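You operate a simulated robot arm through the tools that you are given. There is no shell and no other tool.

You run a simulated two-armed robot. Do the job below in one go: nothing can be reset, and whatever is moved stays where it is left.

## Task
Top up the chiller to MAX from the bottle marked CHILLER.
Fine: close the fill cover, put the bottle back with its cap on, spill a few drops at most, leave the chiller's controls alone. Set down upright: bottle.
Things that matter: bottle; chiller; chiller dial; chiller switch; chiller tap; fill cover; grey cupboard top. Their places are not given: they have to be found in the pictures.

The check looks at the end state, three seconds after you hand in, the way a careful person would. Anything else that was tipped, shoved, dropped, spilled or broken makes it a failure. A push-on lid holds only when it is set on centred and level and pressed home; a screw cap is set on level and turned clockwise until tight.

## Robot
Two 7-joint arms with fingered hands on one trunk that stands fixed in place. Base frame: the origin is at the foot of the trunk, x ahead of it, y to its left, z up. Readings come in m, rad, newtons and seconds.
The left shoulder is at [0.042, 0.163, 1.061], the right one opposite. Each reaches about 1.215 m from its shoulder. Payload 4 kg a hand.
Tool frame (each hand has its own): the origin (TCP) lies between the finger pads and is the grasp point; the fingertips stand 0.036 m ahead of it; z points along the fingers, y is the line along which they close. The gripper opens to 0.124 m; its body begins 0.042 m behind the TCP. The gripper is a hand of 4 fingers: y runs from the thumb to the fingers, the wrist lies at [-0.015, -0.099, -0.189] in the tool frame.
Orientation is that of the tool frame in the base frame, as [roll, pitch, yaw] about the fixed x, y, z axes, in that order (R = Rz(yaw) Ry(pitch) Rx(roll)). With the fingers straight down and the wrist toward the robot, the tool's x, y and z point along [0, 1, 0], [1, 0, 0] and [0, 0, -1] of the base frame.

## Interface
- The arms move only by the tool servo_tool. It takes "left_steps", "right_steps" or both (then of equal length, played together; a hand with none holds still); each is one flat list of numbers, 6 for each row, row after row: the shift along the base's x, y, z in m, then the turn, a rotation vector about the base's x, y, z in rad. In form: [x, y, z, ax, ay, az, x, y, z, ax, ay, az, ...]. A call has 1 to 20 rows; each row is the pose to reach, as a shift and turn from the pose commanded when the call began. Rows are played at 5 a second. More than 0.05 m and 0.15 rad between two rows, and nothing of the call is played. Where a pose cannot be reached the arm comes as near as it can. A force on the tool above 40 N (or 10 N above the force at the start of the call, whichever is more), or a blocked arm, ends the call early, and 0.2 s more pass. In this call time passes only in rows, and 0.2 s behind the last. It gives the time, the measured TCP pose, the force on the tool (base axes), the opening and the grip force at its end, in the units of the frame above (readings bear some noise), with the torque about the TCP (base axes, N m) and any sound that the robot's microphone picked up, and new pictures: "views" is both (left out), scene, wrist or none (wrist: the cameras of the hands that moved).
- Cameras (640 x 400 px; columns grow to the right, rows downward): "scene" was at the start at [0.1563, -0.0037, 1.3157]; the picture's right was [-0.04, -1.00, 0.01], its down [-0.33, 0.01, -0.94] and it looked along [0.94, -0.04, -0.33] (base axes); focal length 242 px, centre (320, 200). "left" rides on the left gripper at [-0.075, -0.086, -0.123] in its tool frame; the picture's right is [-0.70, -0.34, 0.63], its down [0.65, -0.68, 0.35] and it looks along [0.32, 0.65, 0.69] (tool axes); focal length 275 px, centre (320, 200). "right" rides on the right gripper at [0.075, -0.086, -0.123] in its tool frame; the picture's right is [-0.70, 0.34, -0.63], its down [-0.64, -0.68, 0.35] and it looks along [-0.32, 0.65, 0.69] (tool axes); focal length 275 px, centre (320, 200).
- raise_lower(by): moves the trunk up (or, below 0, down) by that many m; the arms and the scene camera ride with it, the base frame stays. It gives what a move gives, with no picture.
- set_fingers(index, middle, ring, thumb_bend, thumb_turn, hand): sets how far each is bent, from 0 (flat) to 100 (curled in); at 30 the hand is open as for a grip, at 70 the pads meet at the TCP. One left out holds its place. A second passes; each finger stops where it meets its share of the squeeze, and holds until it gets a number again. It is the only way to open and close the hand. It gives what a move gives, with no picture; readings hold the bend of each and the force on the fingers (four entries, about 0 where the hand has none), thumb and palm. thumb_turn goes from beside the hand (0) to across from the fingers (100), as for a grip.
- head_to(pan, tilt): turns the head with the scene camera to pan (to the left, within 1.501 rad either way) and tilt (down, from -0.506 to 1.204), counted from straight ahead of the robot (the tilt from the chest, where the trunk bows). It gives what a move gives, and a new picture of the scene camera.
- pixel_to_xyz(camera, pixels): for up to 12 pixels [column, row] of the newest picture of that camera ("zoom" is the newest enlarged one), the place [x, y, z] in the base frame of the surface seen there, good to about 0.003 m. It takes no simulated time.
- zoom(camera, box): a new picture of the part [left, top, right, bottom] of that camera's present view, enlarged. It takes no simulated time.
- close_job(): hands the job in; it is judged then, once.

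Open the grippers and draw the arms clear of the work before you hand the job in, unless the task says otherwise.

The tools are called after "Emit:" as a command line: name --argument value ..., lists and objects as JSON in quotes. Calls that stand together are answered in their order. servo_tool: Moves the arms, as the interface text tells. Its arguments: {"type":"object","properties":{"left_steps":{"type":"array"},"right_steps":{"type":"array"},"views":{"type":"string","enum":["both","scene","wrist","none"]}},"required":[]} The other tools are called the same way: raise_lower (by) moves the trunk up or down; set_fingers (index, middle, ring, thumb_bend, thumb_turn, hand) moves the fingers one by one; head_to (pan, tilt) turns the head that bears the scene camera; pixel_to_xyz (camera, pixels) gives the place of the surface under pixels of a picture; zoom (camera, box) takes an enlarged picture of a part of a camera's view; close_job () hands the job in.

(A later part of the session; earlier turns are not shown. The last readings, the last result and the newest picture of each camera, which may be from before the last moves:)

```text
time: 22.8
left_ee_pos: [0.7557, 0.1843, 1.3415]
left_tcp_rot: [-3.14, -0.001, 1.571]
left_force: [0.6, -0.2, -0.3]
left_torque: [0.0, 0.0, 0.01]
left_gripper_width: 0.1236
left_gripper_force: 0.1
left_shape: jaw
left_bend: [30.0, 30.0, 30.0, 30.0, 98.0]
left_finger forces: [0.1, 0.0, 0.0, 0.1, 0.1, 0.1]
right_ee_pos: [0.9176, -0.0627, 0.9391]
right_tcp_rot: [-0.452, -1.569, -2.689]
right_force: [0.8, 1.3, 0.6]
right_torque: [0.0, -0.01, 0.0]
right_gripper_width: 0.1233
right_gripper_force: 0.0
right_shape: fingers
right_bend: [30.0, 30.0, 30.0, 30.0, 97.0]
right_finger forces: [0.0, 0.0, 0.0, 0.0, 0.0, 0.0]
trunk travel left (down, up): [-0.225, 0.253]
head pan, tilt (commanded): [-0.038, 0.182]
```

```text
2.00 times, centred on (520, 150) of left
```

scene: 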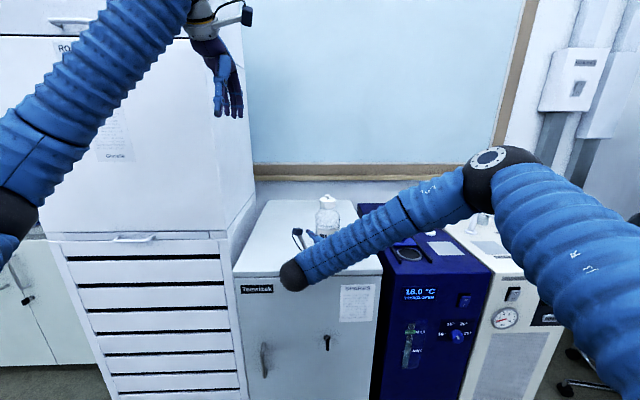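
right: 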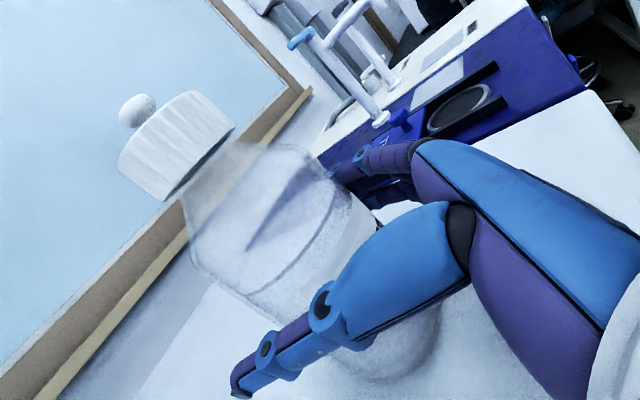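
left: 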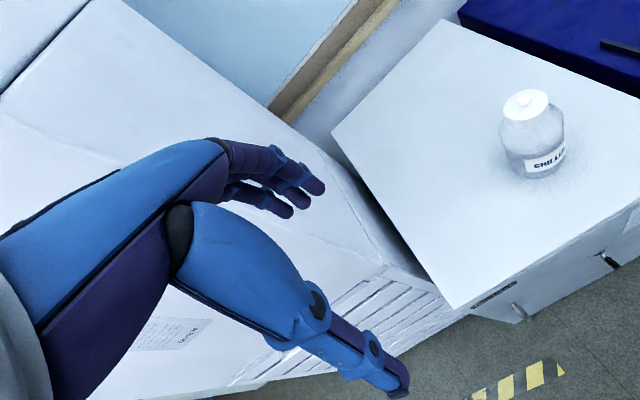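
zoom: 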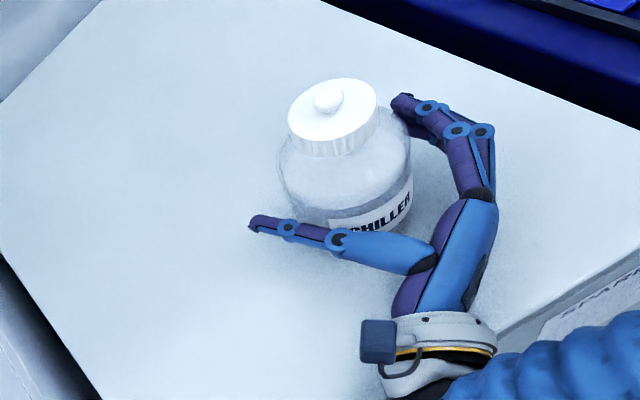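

The bottle is inside the hand. I close gradually, first to just short of contact (bend 40).

Emit:
set_fingers --hand "right" --index 40 --middle 40 --ring 40 --thumb_bend 40

Emit:
zoom --camera "left" --box '[400, 50, 640, 250]'

```text
time: 23.8
left_ee_pos: [0.7564, 0.1848, 1.342]
left_tcp_rot: [3.141, 0.0, 1.571]
left_force: [-0.6, -0.1, -0.3]
left_torque: [0.02, -0.01, 0.0]
left_gripper_width: 0.1236
left_gripper_force: 0.1
left_shape: jaw
left_bend: [30.0, 30.0, 30.0, 30.0, 98.0]
left_finger forces: [0.1, 0.0, 0.0, 0.0, 0.0, 0.1]
right_ee_pos: [0.9177, -0.063, 0.9392]
right_tcp_rot: [-2.557, -1.571, -0.585]
right_force: [-1.3, 1.0, 0.0]
right_torque: [-0.01, 0.02, 0.02]
right_gripper_width: 0.0942
right_gripper_force: 0.9
right_shape: fingers
right_bend: [40.0, 40.0, 40.0, 40.0, 98.0]
right_finger forces: [0.0, 0.0, 0.1, 0.0, 1.5, 0.0]
trunk travel left (down, up): [-0.225, 0.253]
head pan, tilt (commanded): [-0.038, 0.182]
```

```text
2.00 times, centred on (520, 150) of left
```

zoom: 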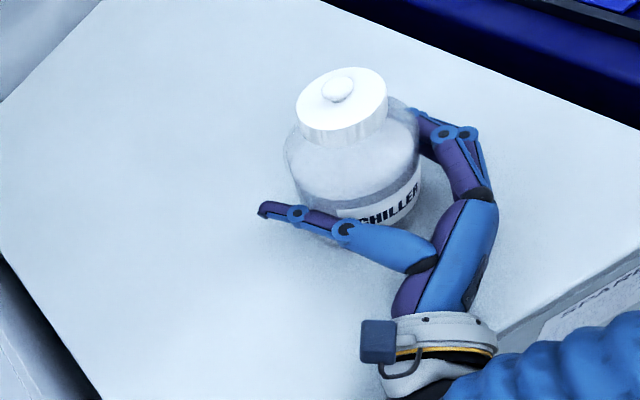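

The thumb has touched first (1.5 N) and nudged the bottle a few mm. I close the fingers fully to grip it.

Emit:
set_fingers --hand "right" --index 48 --middle 48 --ring 48 --thumb_bend 44

Emit:
zoom --camera "left" --box '[400, 50, 640, 250]'

```text
time: 24.8
left_ee_pos: [0.7567, 0.1842, 1.342]
left_tcp_rot: [-3.139, 0.001, 1.57]
left_force: [0.1, -0.6, 0.0]
left_torque: [0.02, -0.01, -0.02]
left_gripper_width: 0.1237
left_gripper_force: 0.0
left_shape: jaw
left_bend: [30.0, 30.0, 30.0, 30.0, 98.0]
left_finger forces: [0.1, 0.1, 0.0, 0.0, 0.0, 0.0]
right_ee_pos: [0.9181, -0.0635, 0.9379]
right_tcp_rot: [2.615, -1.57, 0.525]
right_force: [-0.6, -2.3, 0.1]
right_torque: [-0.13, -0.03, -0.04]
right_gripper_width: 0.0906
right_gripper_force: 12.2
right_shape: fingers
right_bend: [44.0, 46.0, 45.0, 41.0, 97.0]
right_finger forces: [5.9, 2.8, 4.4, 0.0, 11.1, 0.1]
trunk travel left (down, up): [-0.225, 0.253]
head pan, tilt (commanded): [-0.038, 0.182]
```

```text
2.00 times, centred on (520, 150) of left
```

zoom: 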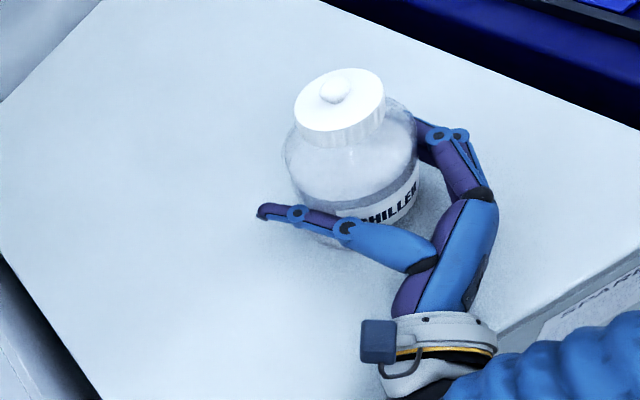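

Grip force is 12 N. I ask for a bit more bend to see whether the squeeze is at its limit, since unscrewing the cap needs a firm hold.

Emit:
set_fingers --hand "right" --index 56 --middle 56 --ring 56 --thumb_bend 54

Emit:
zoom --camera "left" --box '[440, 60, 600, 180]'

Emit:
pixel_to_xyz --camera "zoom" --pixels '[[240, 75], [240, 90], [150, 110], [335, 90], [230, 60], [250, 175]]'

```text
time: 25.8
left_ee_pos: [0.7569, 0.1837, 1.3416]
left_tcp_rot: [-3.14, 0.0, 1.571]
left_force: [-0.3, 0.4, -1.5]
left_torque: [0.03, 0.02, -0.02]
left_gripper_width: 0.1239
left_gripper_force: 0.0
left_shape: jaw
left_bend: [30.0, 30.0, 30.0, 30.0, 98.0]
left_finger forces: [0.0, 0.0, 0.1, 0.0, 0.0, 0.0]
right_ee_pos: [0.9171, -0.0622, 0.9396]
right_tcp_rot: [2.604, -1.57, 0.538]
right_force: [-0.4, -1.3, 0.3]
right_torque: [-0.27, -0.01, -0.07]
right_gripper_width: 0.0943
right_gripper_force: 29.4
right_shape: fingers
right_bend: [46.0, 49.0, 48.0, 43.0, 97.0]
right_finger forces: [12.1, 7.6, 10.0, 0.0, 29.5, 0.0]
trunk travel left (down, up): [-0.225, 0.253]
head pan, tilt (commanded): [-0.038, 0.182]
```

```text
3.33 times, centred on (520, 120) of left
```

zoom: 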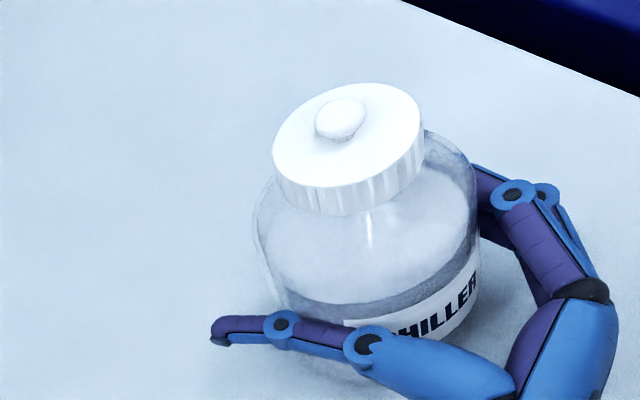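

```text
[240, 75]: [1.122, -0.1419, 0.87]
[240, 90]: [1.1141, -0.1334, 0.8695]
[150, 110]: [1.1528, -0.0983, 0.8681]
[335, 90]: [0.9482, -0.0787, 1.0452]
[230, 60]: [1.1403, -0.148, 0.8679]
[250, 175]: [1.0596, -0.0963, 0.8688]
```

Grip is now 29 N. I measure the cap's new position in the left view.

Emit:
pixel_to_xyz --camera "zoom" --pixels '[[340, 110], [340, 120], [345, 134], [276, 150], [420, 120], [350, 86], [345, 182], [345, 200], [288, 190], [410, 175], [325, 120], [357, 115]]'

Emit:
zoom --camera "scene" --box '[300, 185, 350, 230]'

```text
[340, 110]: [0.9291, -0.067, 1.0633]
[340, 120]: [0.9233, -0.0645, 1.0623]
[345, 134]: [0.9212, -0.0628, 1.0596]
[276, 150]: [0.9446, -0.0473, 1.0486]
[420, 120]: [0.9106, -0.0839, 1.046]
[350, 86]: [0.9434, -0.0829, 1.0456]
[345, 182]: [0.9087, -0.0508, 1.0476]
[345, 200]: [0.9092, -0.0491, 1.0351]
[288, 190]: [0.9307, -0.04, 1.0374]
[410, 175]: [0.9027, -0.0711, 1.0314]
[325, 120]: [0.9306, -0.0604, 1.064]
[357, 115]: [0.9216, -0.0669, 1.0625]
```

```text
8.89 times, centred on (325, 208) of scene
```

zoom: 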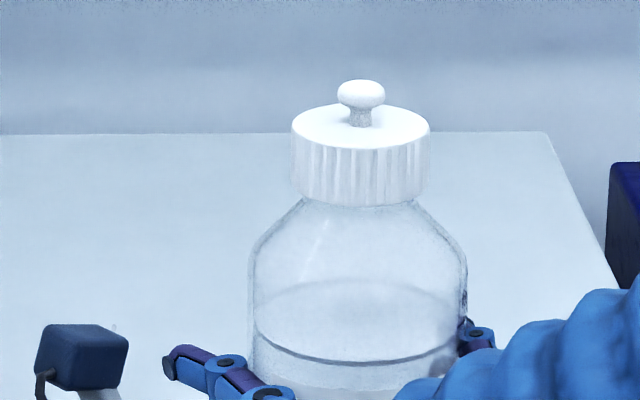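

The cap is centred near (0.927,−0.066) with top z≈1.046, radius 0.025, and the bottle stands upright in the right hand. I bring the open left hand above the cap, pre-turned clockwise by 0.8 rad for the unscrewing stroke.

Emit:
servo_tool --left_steps '[0.017, -0.025, -0.01, 0, 0, -0.08, 0.034, -0.05, -0.02, 0, 0, -0.16, 0.051, -0.075, -0.03, 0, 0, -0.24, 0.068, -0.1, -0.04, 0, 0, -0.32, 0.086, -0.125, -0.06, 0, 0, -0.4, 0.103, -0.15, -0.08, 0, 0, -0.48, 0.12, -0.175, -0.1, 0, 0, -0.56, 0.137, -0.2, -0.12, 0, 0, -0.64, 0.154, -0.225, -0.14, 0, 0, -0.72, 0.171, -0.251, -0.16, 0, 0, -0.8, 0.171, -0.251, -0.182, 0, 0, -0.8]' --views "both"

Emit:
zoom --camera "scene" --box '[240, 100, 400, 240]'

```text
time: 28.2
left_ee_pos: [0.9297, -0.0651, 1.1582]
left_tcp_rot: [3.141, -0.001, 0.77]
left_force: [0.4, -0.4, 0.3]
left_torque: [0.01, -0.01, -0.01]
left_gripper_width: 0.1237
left_gripper_force: 0.0
left_shape: jaw
left_bend: [30.0, 30.0, 30.0, 30.0, 98.0]
left_finger forces: [0.1, 0.0, 0.1, 0.2, 0.1, 0.0]
right_ee_pos: [0.9188, -0.0628, 0.939]
right_tcp_rot: [-0.373, -1.57, -2.768]
right_force: [-0.5, 1.2, 0.0]
right_torque: [-0.24, -0.07, 0.01]
right_gripper_width: 0.0942
right_gripper_force: 30.1
right_shape: fingers
right_bend: [46.0, 49.0, 48.0, 43.0, 96.0]
right_finger forces: [12.0, 7.7, 9.7, 0.0, 30.9, 0.1]
trunk travel left (down, up): [-0.225, 0.253]
head pan, tilt (commanded): [-0.038, 0.182]
```

scene: 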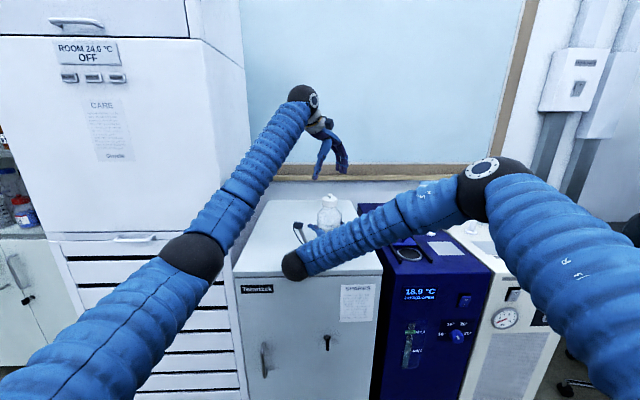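
left: 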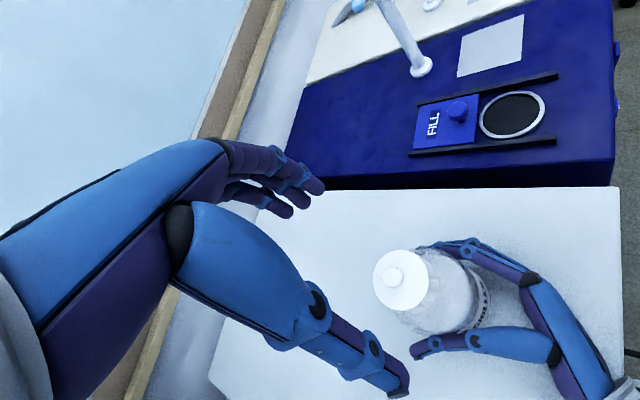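

```text
2.86 times, centred on (320, 170) of scene
```

zoom: 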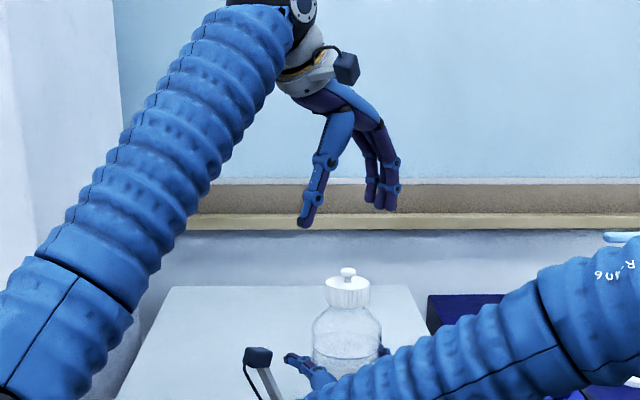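

The left hand reached the pose above the cap. I measure the cap rim precisely from the left wrist view.

Emit:
zoom --camera "left" --box '[350, 230, 450, 330]'

Emit:
pixel_to_xyz --camera "left" --pixels '[[376, 281], [428, 281], [402, 253], [402, 307], [384, 262], [420, 262], [384, 300], [420, 300], [394, 276], [387, 276], [401, 276], [386, 276]]'

```text
4.00 times, centred on (400, 280) of left
```

zoom: 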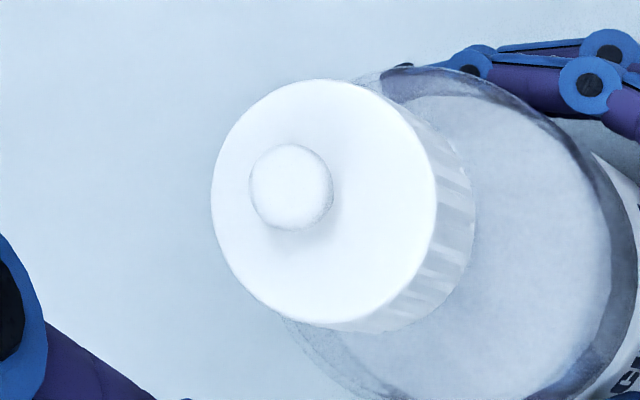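

```text
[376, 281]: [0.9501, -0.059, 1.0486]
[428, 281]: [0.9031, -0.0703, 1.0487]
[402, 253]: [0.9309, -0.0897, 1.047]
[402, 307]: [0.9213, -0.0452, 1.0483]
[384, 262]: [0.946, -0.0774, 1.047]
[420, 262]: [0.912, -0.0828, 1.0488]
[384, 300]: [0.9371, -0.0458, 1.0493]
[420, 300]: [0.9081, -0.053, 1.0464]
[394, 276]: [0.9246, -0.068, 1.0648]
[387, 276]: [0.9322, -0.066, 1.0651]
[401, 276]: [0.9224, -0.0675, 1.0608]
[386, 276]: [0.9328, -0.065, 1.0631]
```

Cap centre is (0.926,−0.066), top z≈1.048, matching the TCP's line. I descend with the open left hand to TCP z≈1.051 so the fingertips reach the bottom of the cap without touching the shoulder.

Emit:
servo_tool --left_steps '[0, 0, -0.03, 0, 0, 0, 0, 0, -0.06, 0, 0, 0, -0.001, 0, -0.085, 0, 0, 0, -0.001, 0, -0.1, 0, 0, 0, -0.001, 0, -0.109, 0, 0, 0]' --views "both"

Emit:
zoom --camera "scene" --box '[270, 140, 390, 240]'

Emit:
zoom --camera "left" --box '[200, 130, 440, 400]'

```text
time: 29.4
left_ee_pos: [0.9267, -0.0657, 1.0499]
left_tcp_rot: [-3.139, -0.001, 0.772]
left_force: [0.9, -0.5, -0.4]
left_torque: [0.02, 0.01, 0.0]
left_gripper_width: 0.1237
left_gripper_force: 0.1
left_shape: jaw
left_bend: [30.0, 30.0, 30.0, 30.0, 98.0]
left_finger forces: [0.0, 0.0, 0.0, 0.0, 0.0, 0.0]
right_ee_pos: [0.9161, -0.0629, 0.9389]
right_tcp_rot: [-0.512, -1.57, -2.629]
right_force: [-0.5, 0.0, -0.4]
right_torque: [-0.22, -0.06, -0.01]
right_gripper_width: 0.0944
right_gripper_force: 29.8
right_shape: fingers
right_bend: [46.0, 50.0, 48.0, 43.0, 96.0]
right_finger forces: [12.3, 7.9, 9.8, 0.0, 30.6, 0.0]
trunk travel left (down, up): [-0.225, 0.253]
head pan, tilt (commanded): [-0.038, 0.182]
```

scene: 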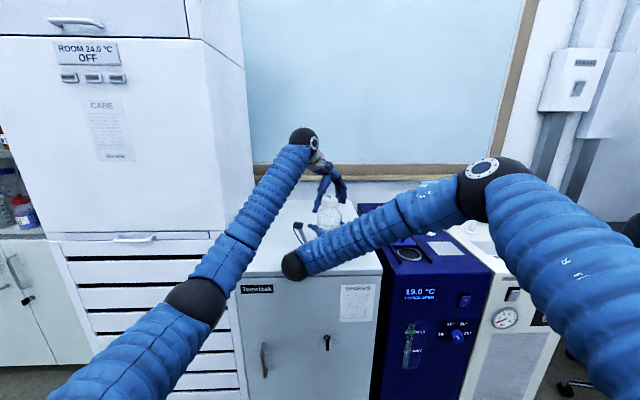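
left: 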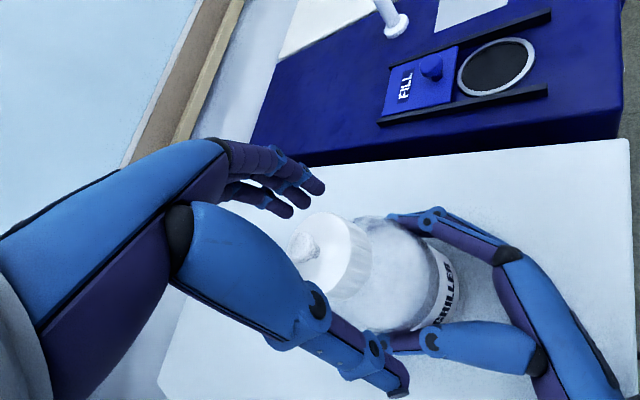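

```text
4.00 times, centred on (330, 190) of scene
```

zoom: 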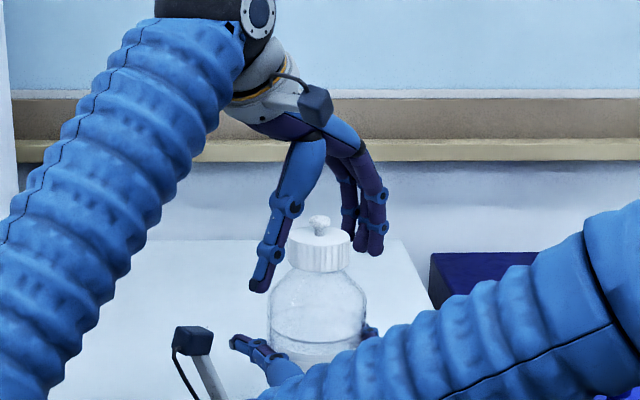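

```text
1.48 times, centred on (320, 265) of left
```

zoom: 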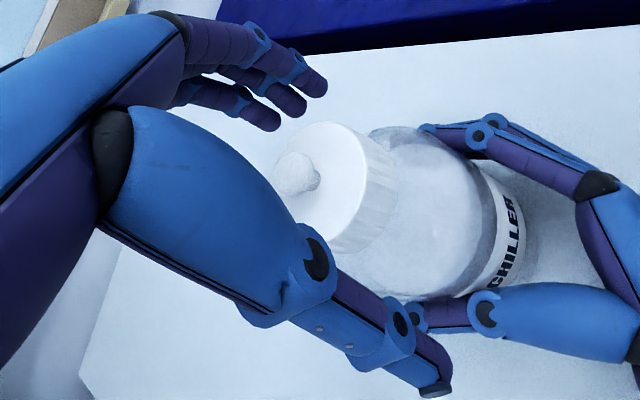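

Thumb and fingers straddle the cap well. I close the left hand part way to check contact, then firm up.

Emit:
set_fingers --hand "left" --index 50 --middle 50 --ring 50 --thumb_bend 50

Emit:
zoom --camera "scene" --box '[290, 160, 370, 220]'

Emit:
zoom --camera "left" --box '[220, 150, 420, 350]'

```text
time: 30.4
left_ee_pos: [0.9266, -0.0657, 1.0495]
left_tcp_rot: [3.141, -0.001, 0.771]
left_force: [-1.0, 1.0, 0.6]
left_torque: [0.03, 0.01, -0.01]
left_gripper_width: 0.0636
left_gripper_force: 0.2
left_shape: fingers
left_bend: [50.0, 50.0, 50.0, 50.0, 97.0]
left_finger forces: [0.1, 0.0, 0.0, 0.0, 1.6, 0.0]
right_ee_pos: [0.918, -0.0627, 0.9387]
right_tcp_rot: [-0.265, -1.569, -2.877]
right_force: [2.1, -1.4, 0.5]
right_torque: [-0.16, -0.02, -0.04]
right_gripper_width: 0.0941
right_gripper_force: 29.6
right_shape: fingers
right_bend: [46.0, 50.0, 48.0, 43.0, 96.0]
right_finger forces: [12.7, 8.0, 10.1, 0.0, 29.3, 0.0]
trunk travel left (down, up): [-0.225, 0.253]
head pan, tilt (commanded): [-0.038, 0.182]
heard: snap
```

```text
6.67 times, centred on (330, 190) of scene
```

zoom: 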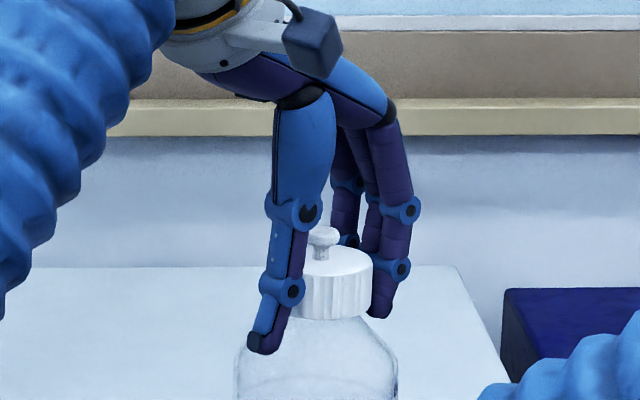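

```text
2.00 times, centred on (320, 250) of left
```

zoom: 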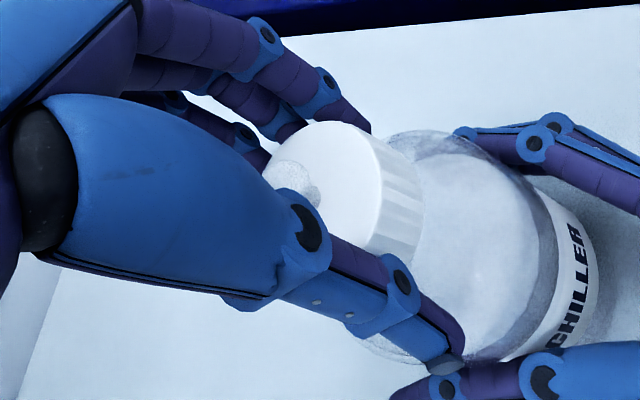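

A "snap" was heard while the thumb touched with 1.6 N; perhaps a push-on cap came loose. I look closer at the cap's seating.

Emit:
zoom --camera "scene" --box '[315, 190, 347, 215]'

Emit:
zoom --camera "left" --box '[280, 200, 380, 290]'

Emit:
zoom --camera "right" --box '[60, 60, 300, 260]'

Emit:
zoom --camera "scene" --box '[390, 220, 490, 360]'

```text
16.00 times, centred on (331, 202) of scene
```

zoom: 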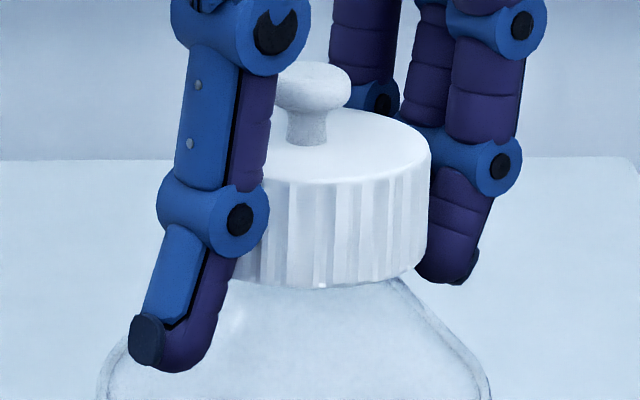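

```text
4.44 times, centred on (330, 245) of left
```

zoom: 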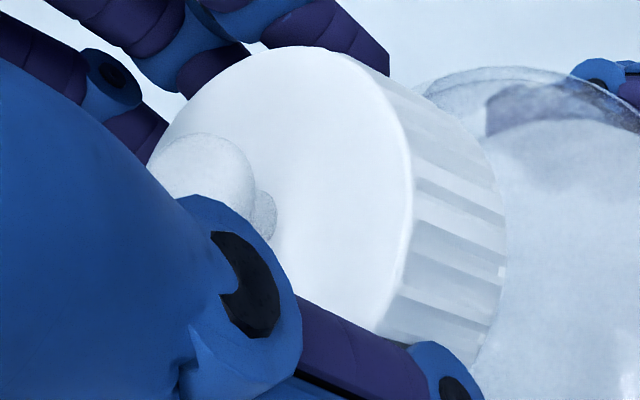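

```text
2.00 times, centred on (180, 160) of right
```

zoom: 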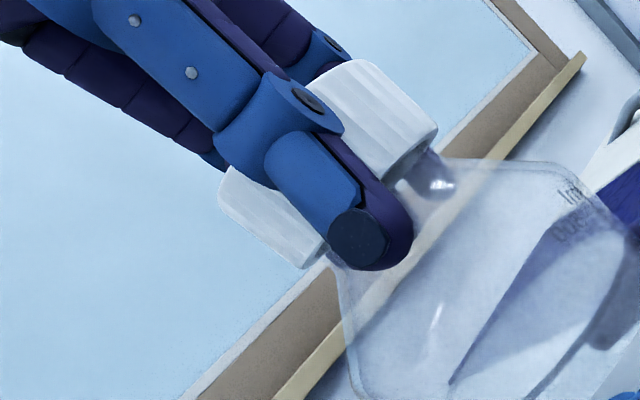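

```text
2.86 times, centred on (440, 290) of scene
```

zoom: 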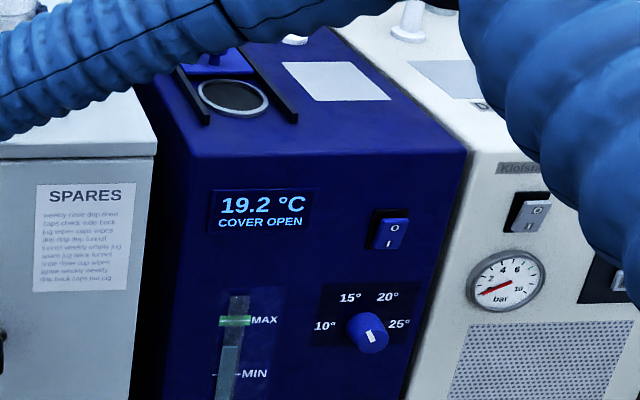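

The cap still looks level and aligned with the bottle neck. I close the left fingers a bit more to grip the cap gently.

Emit:
set_fingers --hand "left" --index 58 --middle 58 --ring 58 --thumb_bend 54

Emit:
zoom --camera "scene" --box '[305, 180, 353, 218]'

Emit:
zoom --camera "right" --box '[60, 60, 300, 260]'

```text
time: 31.4
left_ee_pos: [0.9272, -0.0664, 1.0512]
left_tcp_rot: [-3.141, 0.0, 0.77]
left_force: [-0.4, 0.4, 4.6]
left_torque: [-0.19, -0.27, 0.03]
left_gripper_width: 0.0561
left_gripper_force: 8.2
left_shape: fingers
left_bend: [55.0, 54.0, 57.0, 52.0, 97.0]
left_finger forces: [2.3, 5.9, 0.1, 0.0, 7.7, 0.1]
right_ee_pos: [0.916, -0.0632, 0.9377]
right_tcp_rot: [-0.84, -1.568, -2.3]
right_force: [2.5, -2.8, -0.9]
right_torque: [-0.12, -0.06, 0.03]
right_gripper_width: 0.094
right_gripper_force: 31.3
right_shape: fingers
right_bend: [46.0, 49.0, 48.0, 43.0, 96.0]
right_finger forces: [13.4, 8.3, 10.5, 0.1, 29.3, 0.1]
trunk travel left (down, up): [-0.225, 0.253]
head pan, tilt (commanded): [-0.038, 0.182]
```

```text
10.53 times, centred on (329, 199) of scene
```

zoom: 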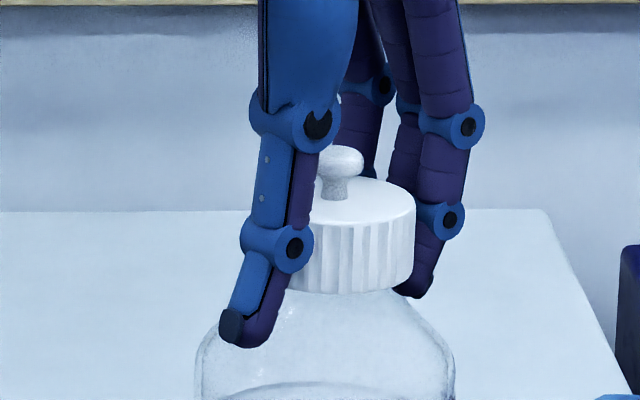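

```text
2.00 times, centred on (180, 160) of right
```

zoom: 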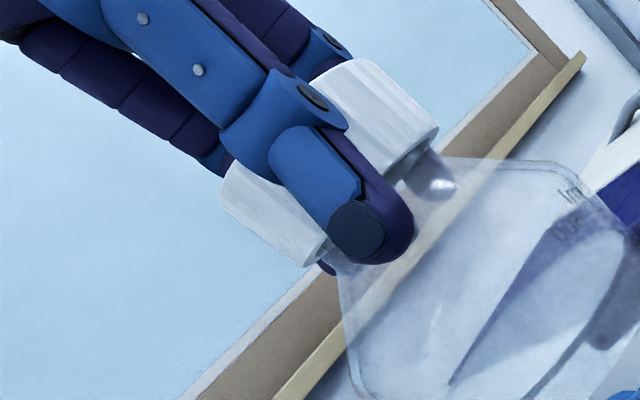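

There is a 4.6 N upward force on the left hand, so the thumb tip probably rests on the bottle's shoulder. I open slightly, raise 7 mm, and close again.

Emit:
set_fingers --hand "left" --index 48 --middle 48 --ring 48 --thumb_bend 44

Emit:
servo_tool --left_steps '[0, 0, 0.004, 0, 0, 0, 0, 0, 0.007, 0, 0, 0]' --views "wrist"

Emit:
zoom --camera "scene" --box '[305, 180, 353, 218]'

Emit:
zoom --camera "left" --box '[220, 150, 420, 350]'

```text
time: 32.4
left_ee_pos: [0.9265, -0.0653, 1.0505]
left_tcp_rot: [3.142, 0.001, 0.77]
left_force: [0.4, 0.2, 0.6]
left_torque: [0.01, -0.02, 0.0]
left_gripper_width: 0.0744
left_gripper_force: 0.2
left_shape: fingers
left_bend: [48.0, 48.0, 48.0, 44.0, 97.0]
left_finger forces: [0.0, 0.0, 0.1, 0.0, 0.0, 0.0]
right_ee_pos: [0.9169, -0.0612, 0.939]
right_tcp_rot: [0.697, -1.57, 2.444]
right_force: [-0.5, 0.2, 0.0]
right_torque: [-0.22, -0.02, -0.02]
right_gripper_width: 0.0943
right_gripper_force: 31.0
right_shape: fingers
right_bend: [46.0, 50.0, 48.0, 43.0, 96.0]
right_finger forces: [12.3, 8.0, 10.1, 0.0, 31.8, 0.0]
trunk travel left (down, up): [-0.225, 0.253]
head pan, tilt (commanded): [-0.038, 0.182]
heard: snap
```

```text
time: 33.0
left_ee_pos: [0.9261, -0.0672, 1.0569]
left_tcp_rot: [3.141, 0.0, 0.77]
left_force: [0.2, 0.2, 0.6]
left_torque: [-0.02, 0.01, 0.0]
left_gripper_width: 0.0744
left_gripper_force: 0.0
left_shape: fingers
left_bend: [48.0, 48.0, 48.0, 44.0, 97.0]
left_finger forces: [0.1, 0.0, 0.0, 0.0, 0.0, 0.0]
right_ee_pos: [0.9178, -0.0625, 0.9381]
right_tcp_rot: [0.677, -1.57, 2.464]
right_force: [-0.4, 0.6, 0.0]
right_torque: [-0.16, -0.04, -0.03]
right_gripper_width: 0.0942
right_gripper_force: 31.2
right_shape: fingers
right_bend: [46.0, 50.0, 48.0, 43.0, 96.0]
right_finger forces: [12.3, 7.9, 10.0, 0.0, 31.9, 0.0]
trunk travel left (down, up): [-0.225, 0.253]
head pan, tilt (commanded): [-0.038, 0.182]
```

left: 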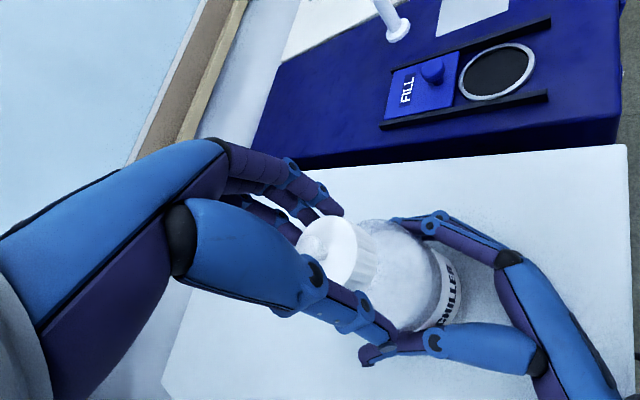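

```text
10.53 times, centred on (329, 199) of scene
```

zoom: 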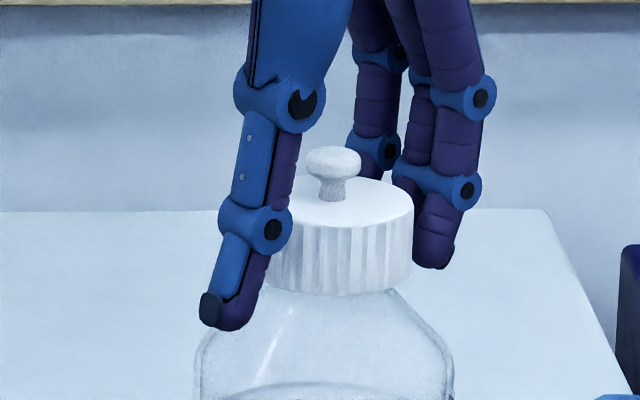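

```text
2.00 times, centred on (320, 250) of left
```

zoom: 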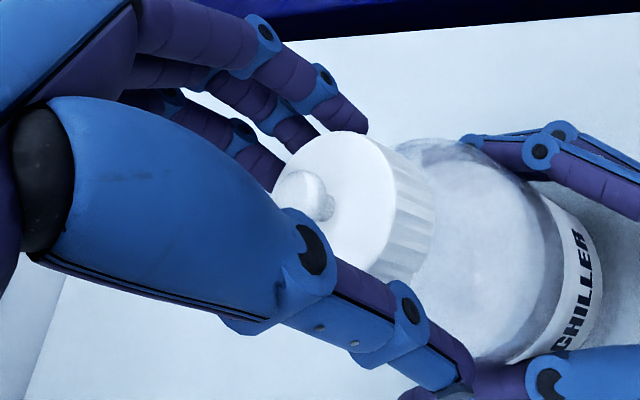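

Another "snap" was heard on release, and the cap seems shifted by about a millimetre. I look at the cap from the right camera for tilt or a gap.

Emit:
zoom --camera "right" --box '[100, 70, 260, 190]'

Emit:
zoom --camera "scene" --box '[315, 190, 347, 215]'

```text
3.33 times, centred on (180, 130) of right
```

zoom: 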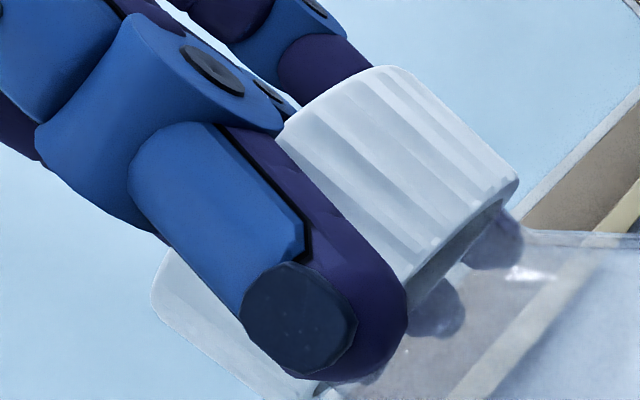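

```text
16.00 times, centred on (331, 202) of scene
```

zoom: 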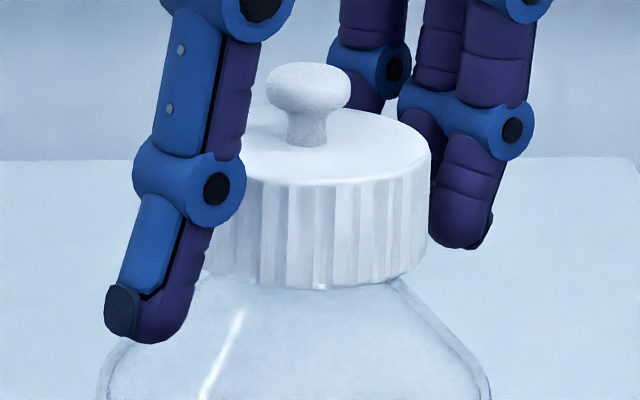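

The cap looks level and nearly centred. I grip it again at this height.

Emit:
set_fingers --hand "left" --index 58 --middle 58 --ring 58 --thumb_bend 54

Emit:
zoom --camera "scene" --box '[305, 180, 353, 218]'

```text
time: 34.0
left_ee_pos: [0.9261, -0.0664, 1.0577]
left_tcp_rot: [3.14, 0.001, 0.77]
left_force: [0.2, -0.6, 1.9]
left_torque: [-0.13, -0.13, 0.0]
left_gripper_width: 0.057
left_gripper_force: 6.7
left_shape: fingers
left_bend: [54.0, 54.0, 57.0, 52.0, 97.0]
left_finger forces: [3.1, 3.5, 0.0, 0.1, 6.1, 0.1]
right_ee_pos: [0.9173, -0.0625, 0.9398]
right_tcp_rot: [1.383, -1.569, 1.76]
right_force: [-0.3, 1.8, 0.1]
right_torque: [-0.21, -0.08, 0.03]
right_gripper_width: 0.0941
right_gripper_force: 30.8
right_shape: fingers
right_bend: [46.0, 50.0, 48.0, 43.0, 96.0]
right_finger forces: [12.0, 7.9, 10.0, 0.0, 32.2, 0.0]
trunk travel left (down, up): [-0.225, 0.253]
head pan, tilt (commanded): [-0.038, 0.182]
```

```text
10.53 times, centred on (329, 199) of scene
```

zoom: 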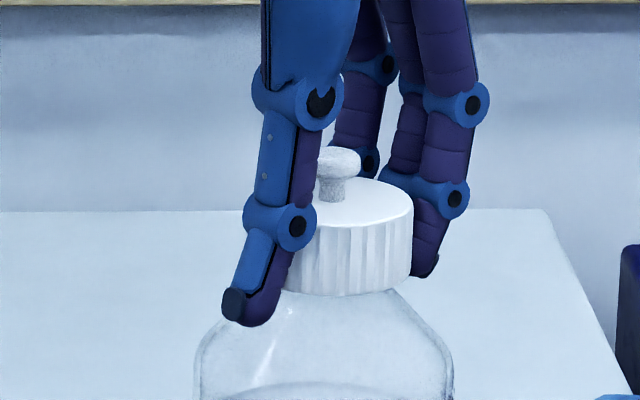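

Grip on the cap is balanced (thumb 6 N against index and middle). I test whether it is push-on by lifting a few millimetres while watching force.

Emit:
servo_tool --left_steps '[0, 0, 0.002, 0, 0, 0, 0, 0, 0.004, 0, 0, 0]' --views "none"

Emit:
zoom --camera "scene" --box '[305, 180, 353, 218]'

```text
time: 34.6
left_ee_pos: [0.9261, -0.0669, 1.0607]
left_tcp_rot: [-3.141, -0.001, 0.772]
left_force: [-0.2, 0.4, -1.5]
left_torque: [0.01, 0.04, 0.0]
left_gripper_width: 0.056
left_gripper_force: 5.5
left_shape: fingers
left_bend: [55.0, 55.0, 57.0, 52.0, 97.0]
left_finger forces: [2.5, 2.9, 0.0, 0.1, 5.9, 0.1]
right_ee_pos: [0.9174, -0.0631, 0.9385]
right_tcp_rot: [-3.008, -1.57, -0.134]
right_force: [0.6, 0.4, -0.5]
right_torque: [-0.16, -0.03, 0.03]
right_gripper_width: 0.0943
right_gripper_force: 31.1
right_shape: fingers
right_bend: [46.0, 50.0, 48.0, 43.0, 96.0]
right_finger forces: [12.6, 7.9, 9.8, 0.1, 31.3, 0.0]
trunk travel left (down, up): [-0.225, 0.253]
head pan, tilt (commanded): [-0.038, 0.182]
heard: snap
```

```text
10.53 times, centred on (329, 199) of scene
```

zoom: 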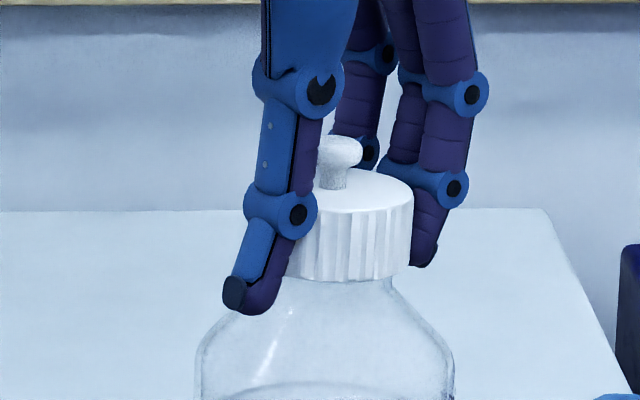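

The cap popped off with a snap: it is a push-on lid and the neck now shows beneath it. I lift it straight up and move it aside to the left, keeping it in the hand.

Emit:
servo_tool --left_steps '[0, 0, 0.01, 0, 0, 0, 0, 0, 0.03, 0, 0, 0, 0, 0, 0.06, 0, 0, 0, 0, 0, 0.09, 0, 0, 0, 0, 0.02, 0.12, 0, 0, 0, -0.01, 0.06, 0.13, 0, 0, 0, -0.02, 0.1, 0.14, 0, 0, 0, -0.03, 0.14, 0.14, 0, 0, 0, -0.04, 0.18, 0.14, 0, 0, 0, -0.05, 0.22, 0.14, 0, 0, 0, -0.05, 0.26, 0.14, 0, 0, 0]' --views "both"

Emit:
zoom --camera "scene" --box '[230, 100, 390, 240]'

Emit:
zoom --camera "right" --box '[80, 60, 400, 300]'

```text
time: 37.0
left_ee_pos: [0.8776, 0.1956, 1.2019]
left_tcp_rot: [-3.141, 0.0, 0.769]
left_force: [0.4, 0.0, -0.5]
left_torque: [-0.01, 0.0, -0.01]
left_gripper_width: 0.0556
left_gripper_force: 5.5
left_shape: fingers
left_bend: [55.0, 55.0, 57.0, 52.0, 97.0]
left_finger forces: [2.6, 2.8, 0.0, 0.0, 5.3, 0.0]
right_ee_pos: [0.917, -0.0633, 0.9388]
right_tcp_rot: [-2.892, -1.57, -0.249]
right_force: [-0.4, 0.3, 1.2]
right_torque: [-0.21, -0.06, -0.04]
right_gripper_width: 0.0943
right_gripper_force: 31.2
right_shape: fingers
right_bend: [46.0, 50.0, 48.0, 43.0, 96.0]
right_finger forces: [12.3, 8.0, 9.9, 0.1, 31.8, 0.0]
trunk travel left (down, up): [-0.225, 0.253]
head pan, tilt (commanded): [-0.038, 0.182]
```

scene: 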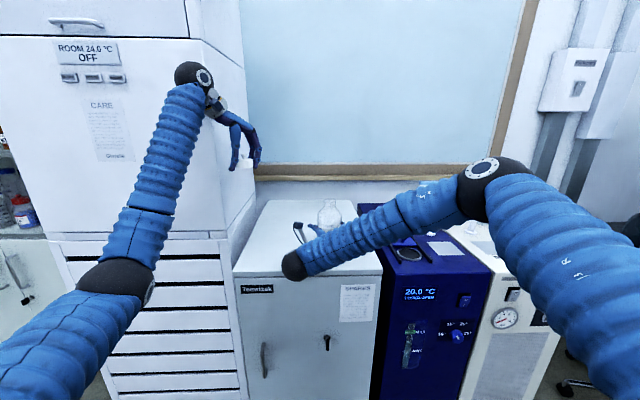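
left: 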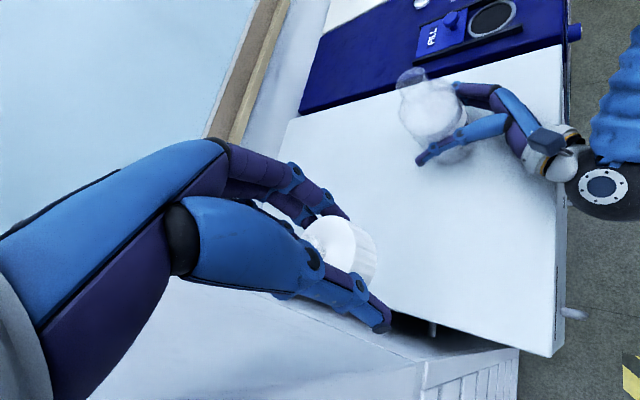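

```text
2.86 times, centred on (310, 170) of scene
```

zoom: 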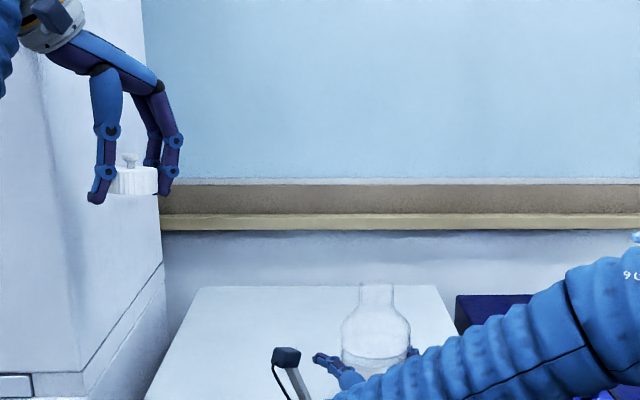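

```text
1.67 times, centred on (240, 180) of right
```

zoom: 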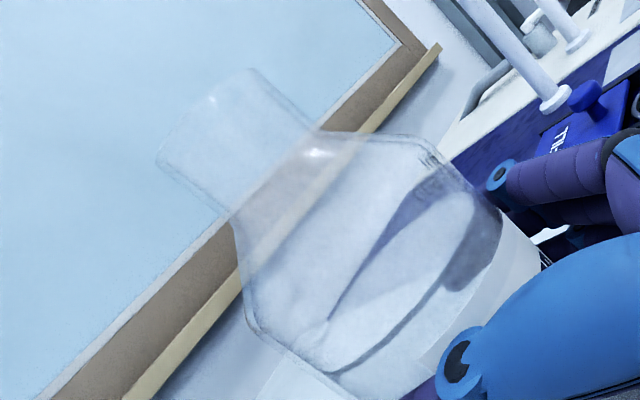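

The cap is safely held and the bottle mouth is open. I measure the mouth rim of the bottle.

Emit:
zoom --camera "scene" --box '[305, 190, 353, 228]'

Emit:
pixel_to_xyz --camera "right" --pixels '[[143, 155], [195, 101], [169, 128], [160, 180], [215, 125], [180, 150], [200, 175], [150, 165]]'

Emit:
pixel_to_xyz --camera "left" --pixels '[[398, 82], [424, 72], [411, 76], [410, 90], [342, 245], [335, 232], [318, 228], [350, 235]]'

```text
10.53 times, centred on (329, 209) of scene
```

zoom: 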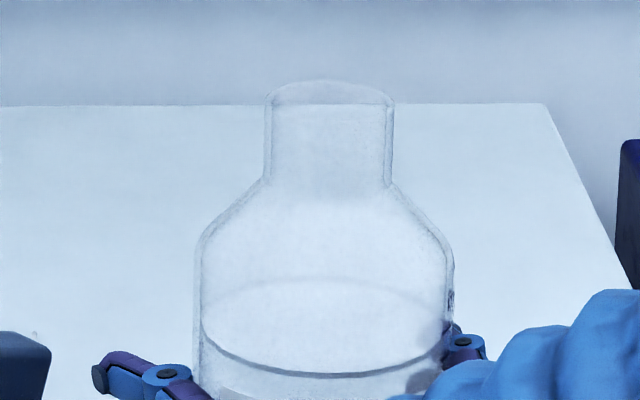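

```text
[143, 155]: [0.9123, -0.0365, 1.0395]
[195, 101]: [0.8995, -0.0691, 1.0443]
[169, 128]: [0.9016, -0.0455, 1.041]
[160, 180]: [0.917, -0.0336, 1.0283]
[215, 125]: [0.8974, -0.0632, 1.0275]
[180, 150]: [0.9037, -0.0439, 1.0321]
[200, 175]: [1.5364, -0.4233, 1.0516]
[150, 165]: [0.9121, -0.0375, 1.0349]
```

```text
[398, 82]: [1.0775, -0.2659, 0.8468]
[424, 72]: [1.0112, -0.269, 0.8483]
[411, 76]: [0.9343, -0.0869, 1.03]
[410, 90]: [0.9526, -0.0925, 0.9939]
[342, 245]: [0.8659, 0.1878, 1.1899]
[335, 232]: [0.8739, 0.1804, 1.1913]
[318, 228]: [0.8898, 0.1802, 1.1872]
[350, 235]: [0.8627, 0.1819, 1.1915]
```

Bottle mouth rim is at z≈1.044, radius ≈0.02, about 0.105 m above the right TCP. I lift the bottle slowly straight up and check that it does not slip.

Emit:
servo_tool --right_steps '[0, 0, 0.005, 0, 0, 0, 0, 0, 0.012, 0, 0, 0, 0, 0, 0.02, 0, 0, 0, 0, 0, 0.03, 0, 0, 0, 0, 0, 0.04, 0, 0, 0, 0, 0, 0.05, 0, 0, 0, 0, 0, 0.06, 0, 0, 0]' --views "both"

Emit:
zoom --camera "scene" --box '[285, 170, 375, 250]'

```text
time: 38.6
left_ee_pos: [0.8767, 0.1947, 1.201]
left_tcp_rot: [-3.14, 0.0, 0.769]
left_force: [0.8, 0.3, 0.2]
left_torque: [-0.01, 0.02, -0.01]
left_gripper_width: 0.0556
left_gripper_force: 5.4
left_shape: fingers
left_bend: [55.0, 55.0, 57.0, 52.0, 97.0]
left_finger forces: [2.5, 3.0, 0.0, 0.0, 5.3, 0.0]
right_ee_pos: [0.9152, -0.0617, 0.9989]
right_tcp_rot: [-2.309, -1.57, -0.833]
right_force: [0.3, 0.4, -7.1]
right_torque: [0.05, 0.06, 0.0]
right_gripper_width: 0.094
right_gripper_force: 30.6
right_shape: fingers
right_bend: [46.0, 49.0, 48.0, 43.0, 96.0]
right_finger forces: [12.8, 8.0, 9.4, 0.0, 30.8, 0.1]
trunk travel left (down, up): [-0.225, 0.253]
head pan, tilt (commanded): [-0.038, 0.182]
```

scene: 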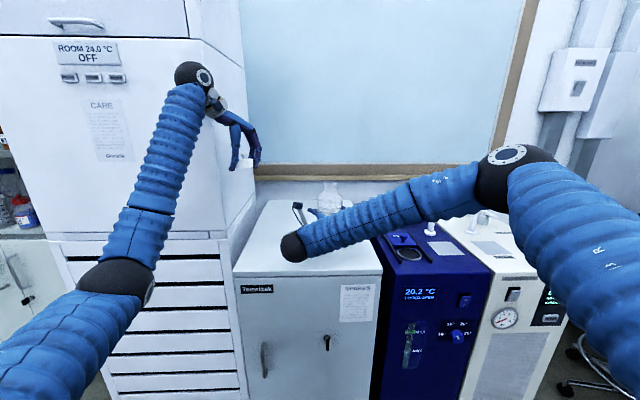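
right: 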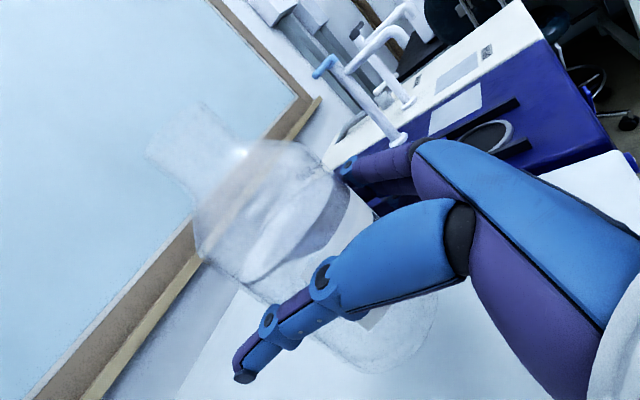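

```text
5.00 times, centred on (330, 210) of scene
```

zoom: 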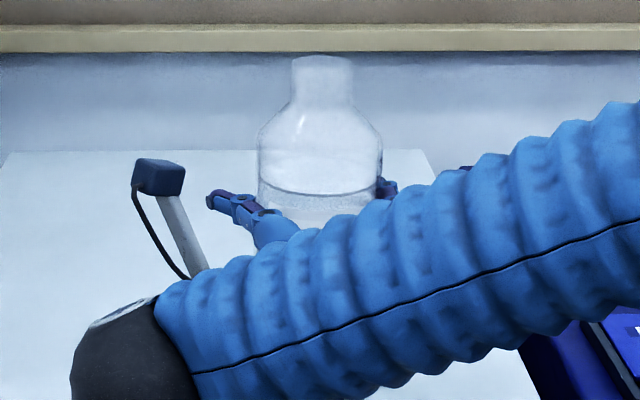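

The bottle hangs steady (7 N, upright). I move it gently over toward the chiller, ending with the bottle upright near (0.885,−0.30) at safe height.

Emit:
servo_tool --right_steps '[-0.002, -0.012, 0.015, 0, 0, 0, -0.005, -0.032, 0.03, 0, 0, 0, -0.008, -0.056, 0.045, 0, 0, 0, -0.011, -0.08, 0.055, 0, 0, 0, -0.014, -0.105, 0.06, 0, 0, 0, -0.017, -0.13, 0.06, 0, 0, 0, -0.02, -0.155, 0.06, 0, 0, 0, -0.023, -0.18, 0.06, 0, 0, 0, -0.026, -0.205, 0.06, 0, 0, 0, -0.029, -0.225, 0.06, 0, 0, 0, -0.031, -0.24, 0.06, 0, 0, 0]' --views "both"

```text
time: 41.0
left_ee_pos: [0.8773, 0.1949, 1.2011]
left_tcp_rot: [-3.139, 0.001, 0.772]
left_force: [0.7, -0.1, 0.5]
left_torque: [-0.02, -0.01, 0.02]
left_gripper_width: 0.0556
left_gripper_force: 6.1
left_shape: fingers
left_bend: [55.0, 55.0, 57.0, 52.0, 97.0]
left_finger forces: [2.4, 2.9, 0.1, 0.1, 5.3, 0.1]
right_ee_pos: [0.8854, -0.3022, 1.0592]
right_tcp_rot: [-3.103, -1.57, -0.039]
right_force: [-0.2, -0.5, -7.2]
right_torque: [0.04, 0.14, -0.02]
right_gripper_width: 0.0942
right_gripper_force: 30.1
right_shape: fingers
right_bend: [46.0, 49.0, 48.0, 43.0, 96.0]
right_finger forces: [12.9, 8.0, 9.3, 0.1, 30.6, 0.1]
trunk travel left (down, up): [-0.225, 0.253]
head pan, tilt (commanded): [-0.038, 0.182]
```

scene: 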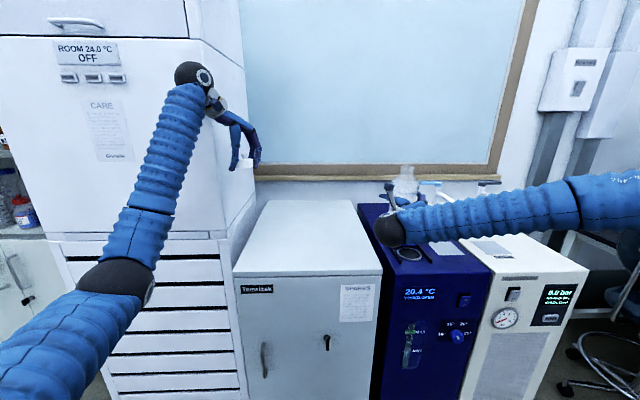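
right: 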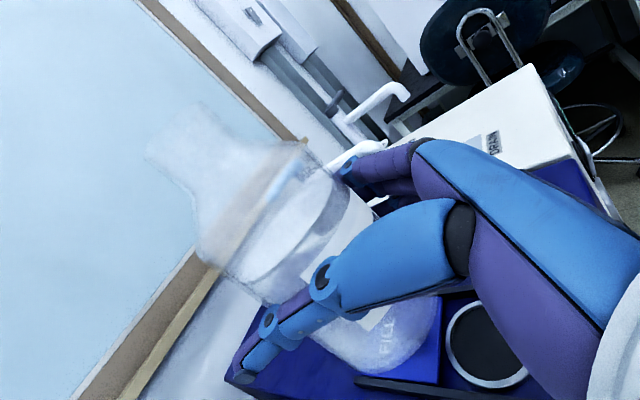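

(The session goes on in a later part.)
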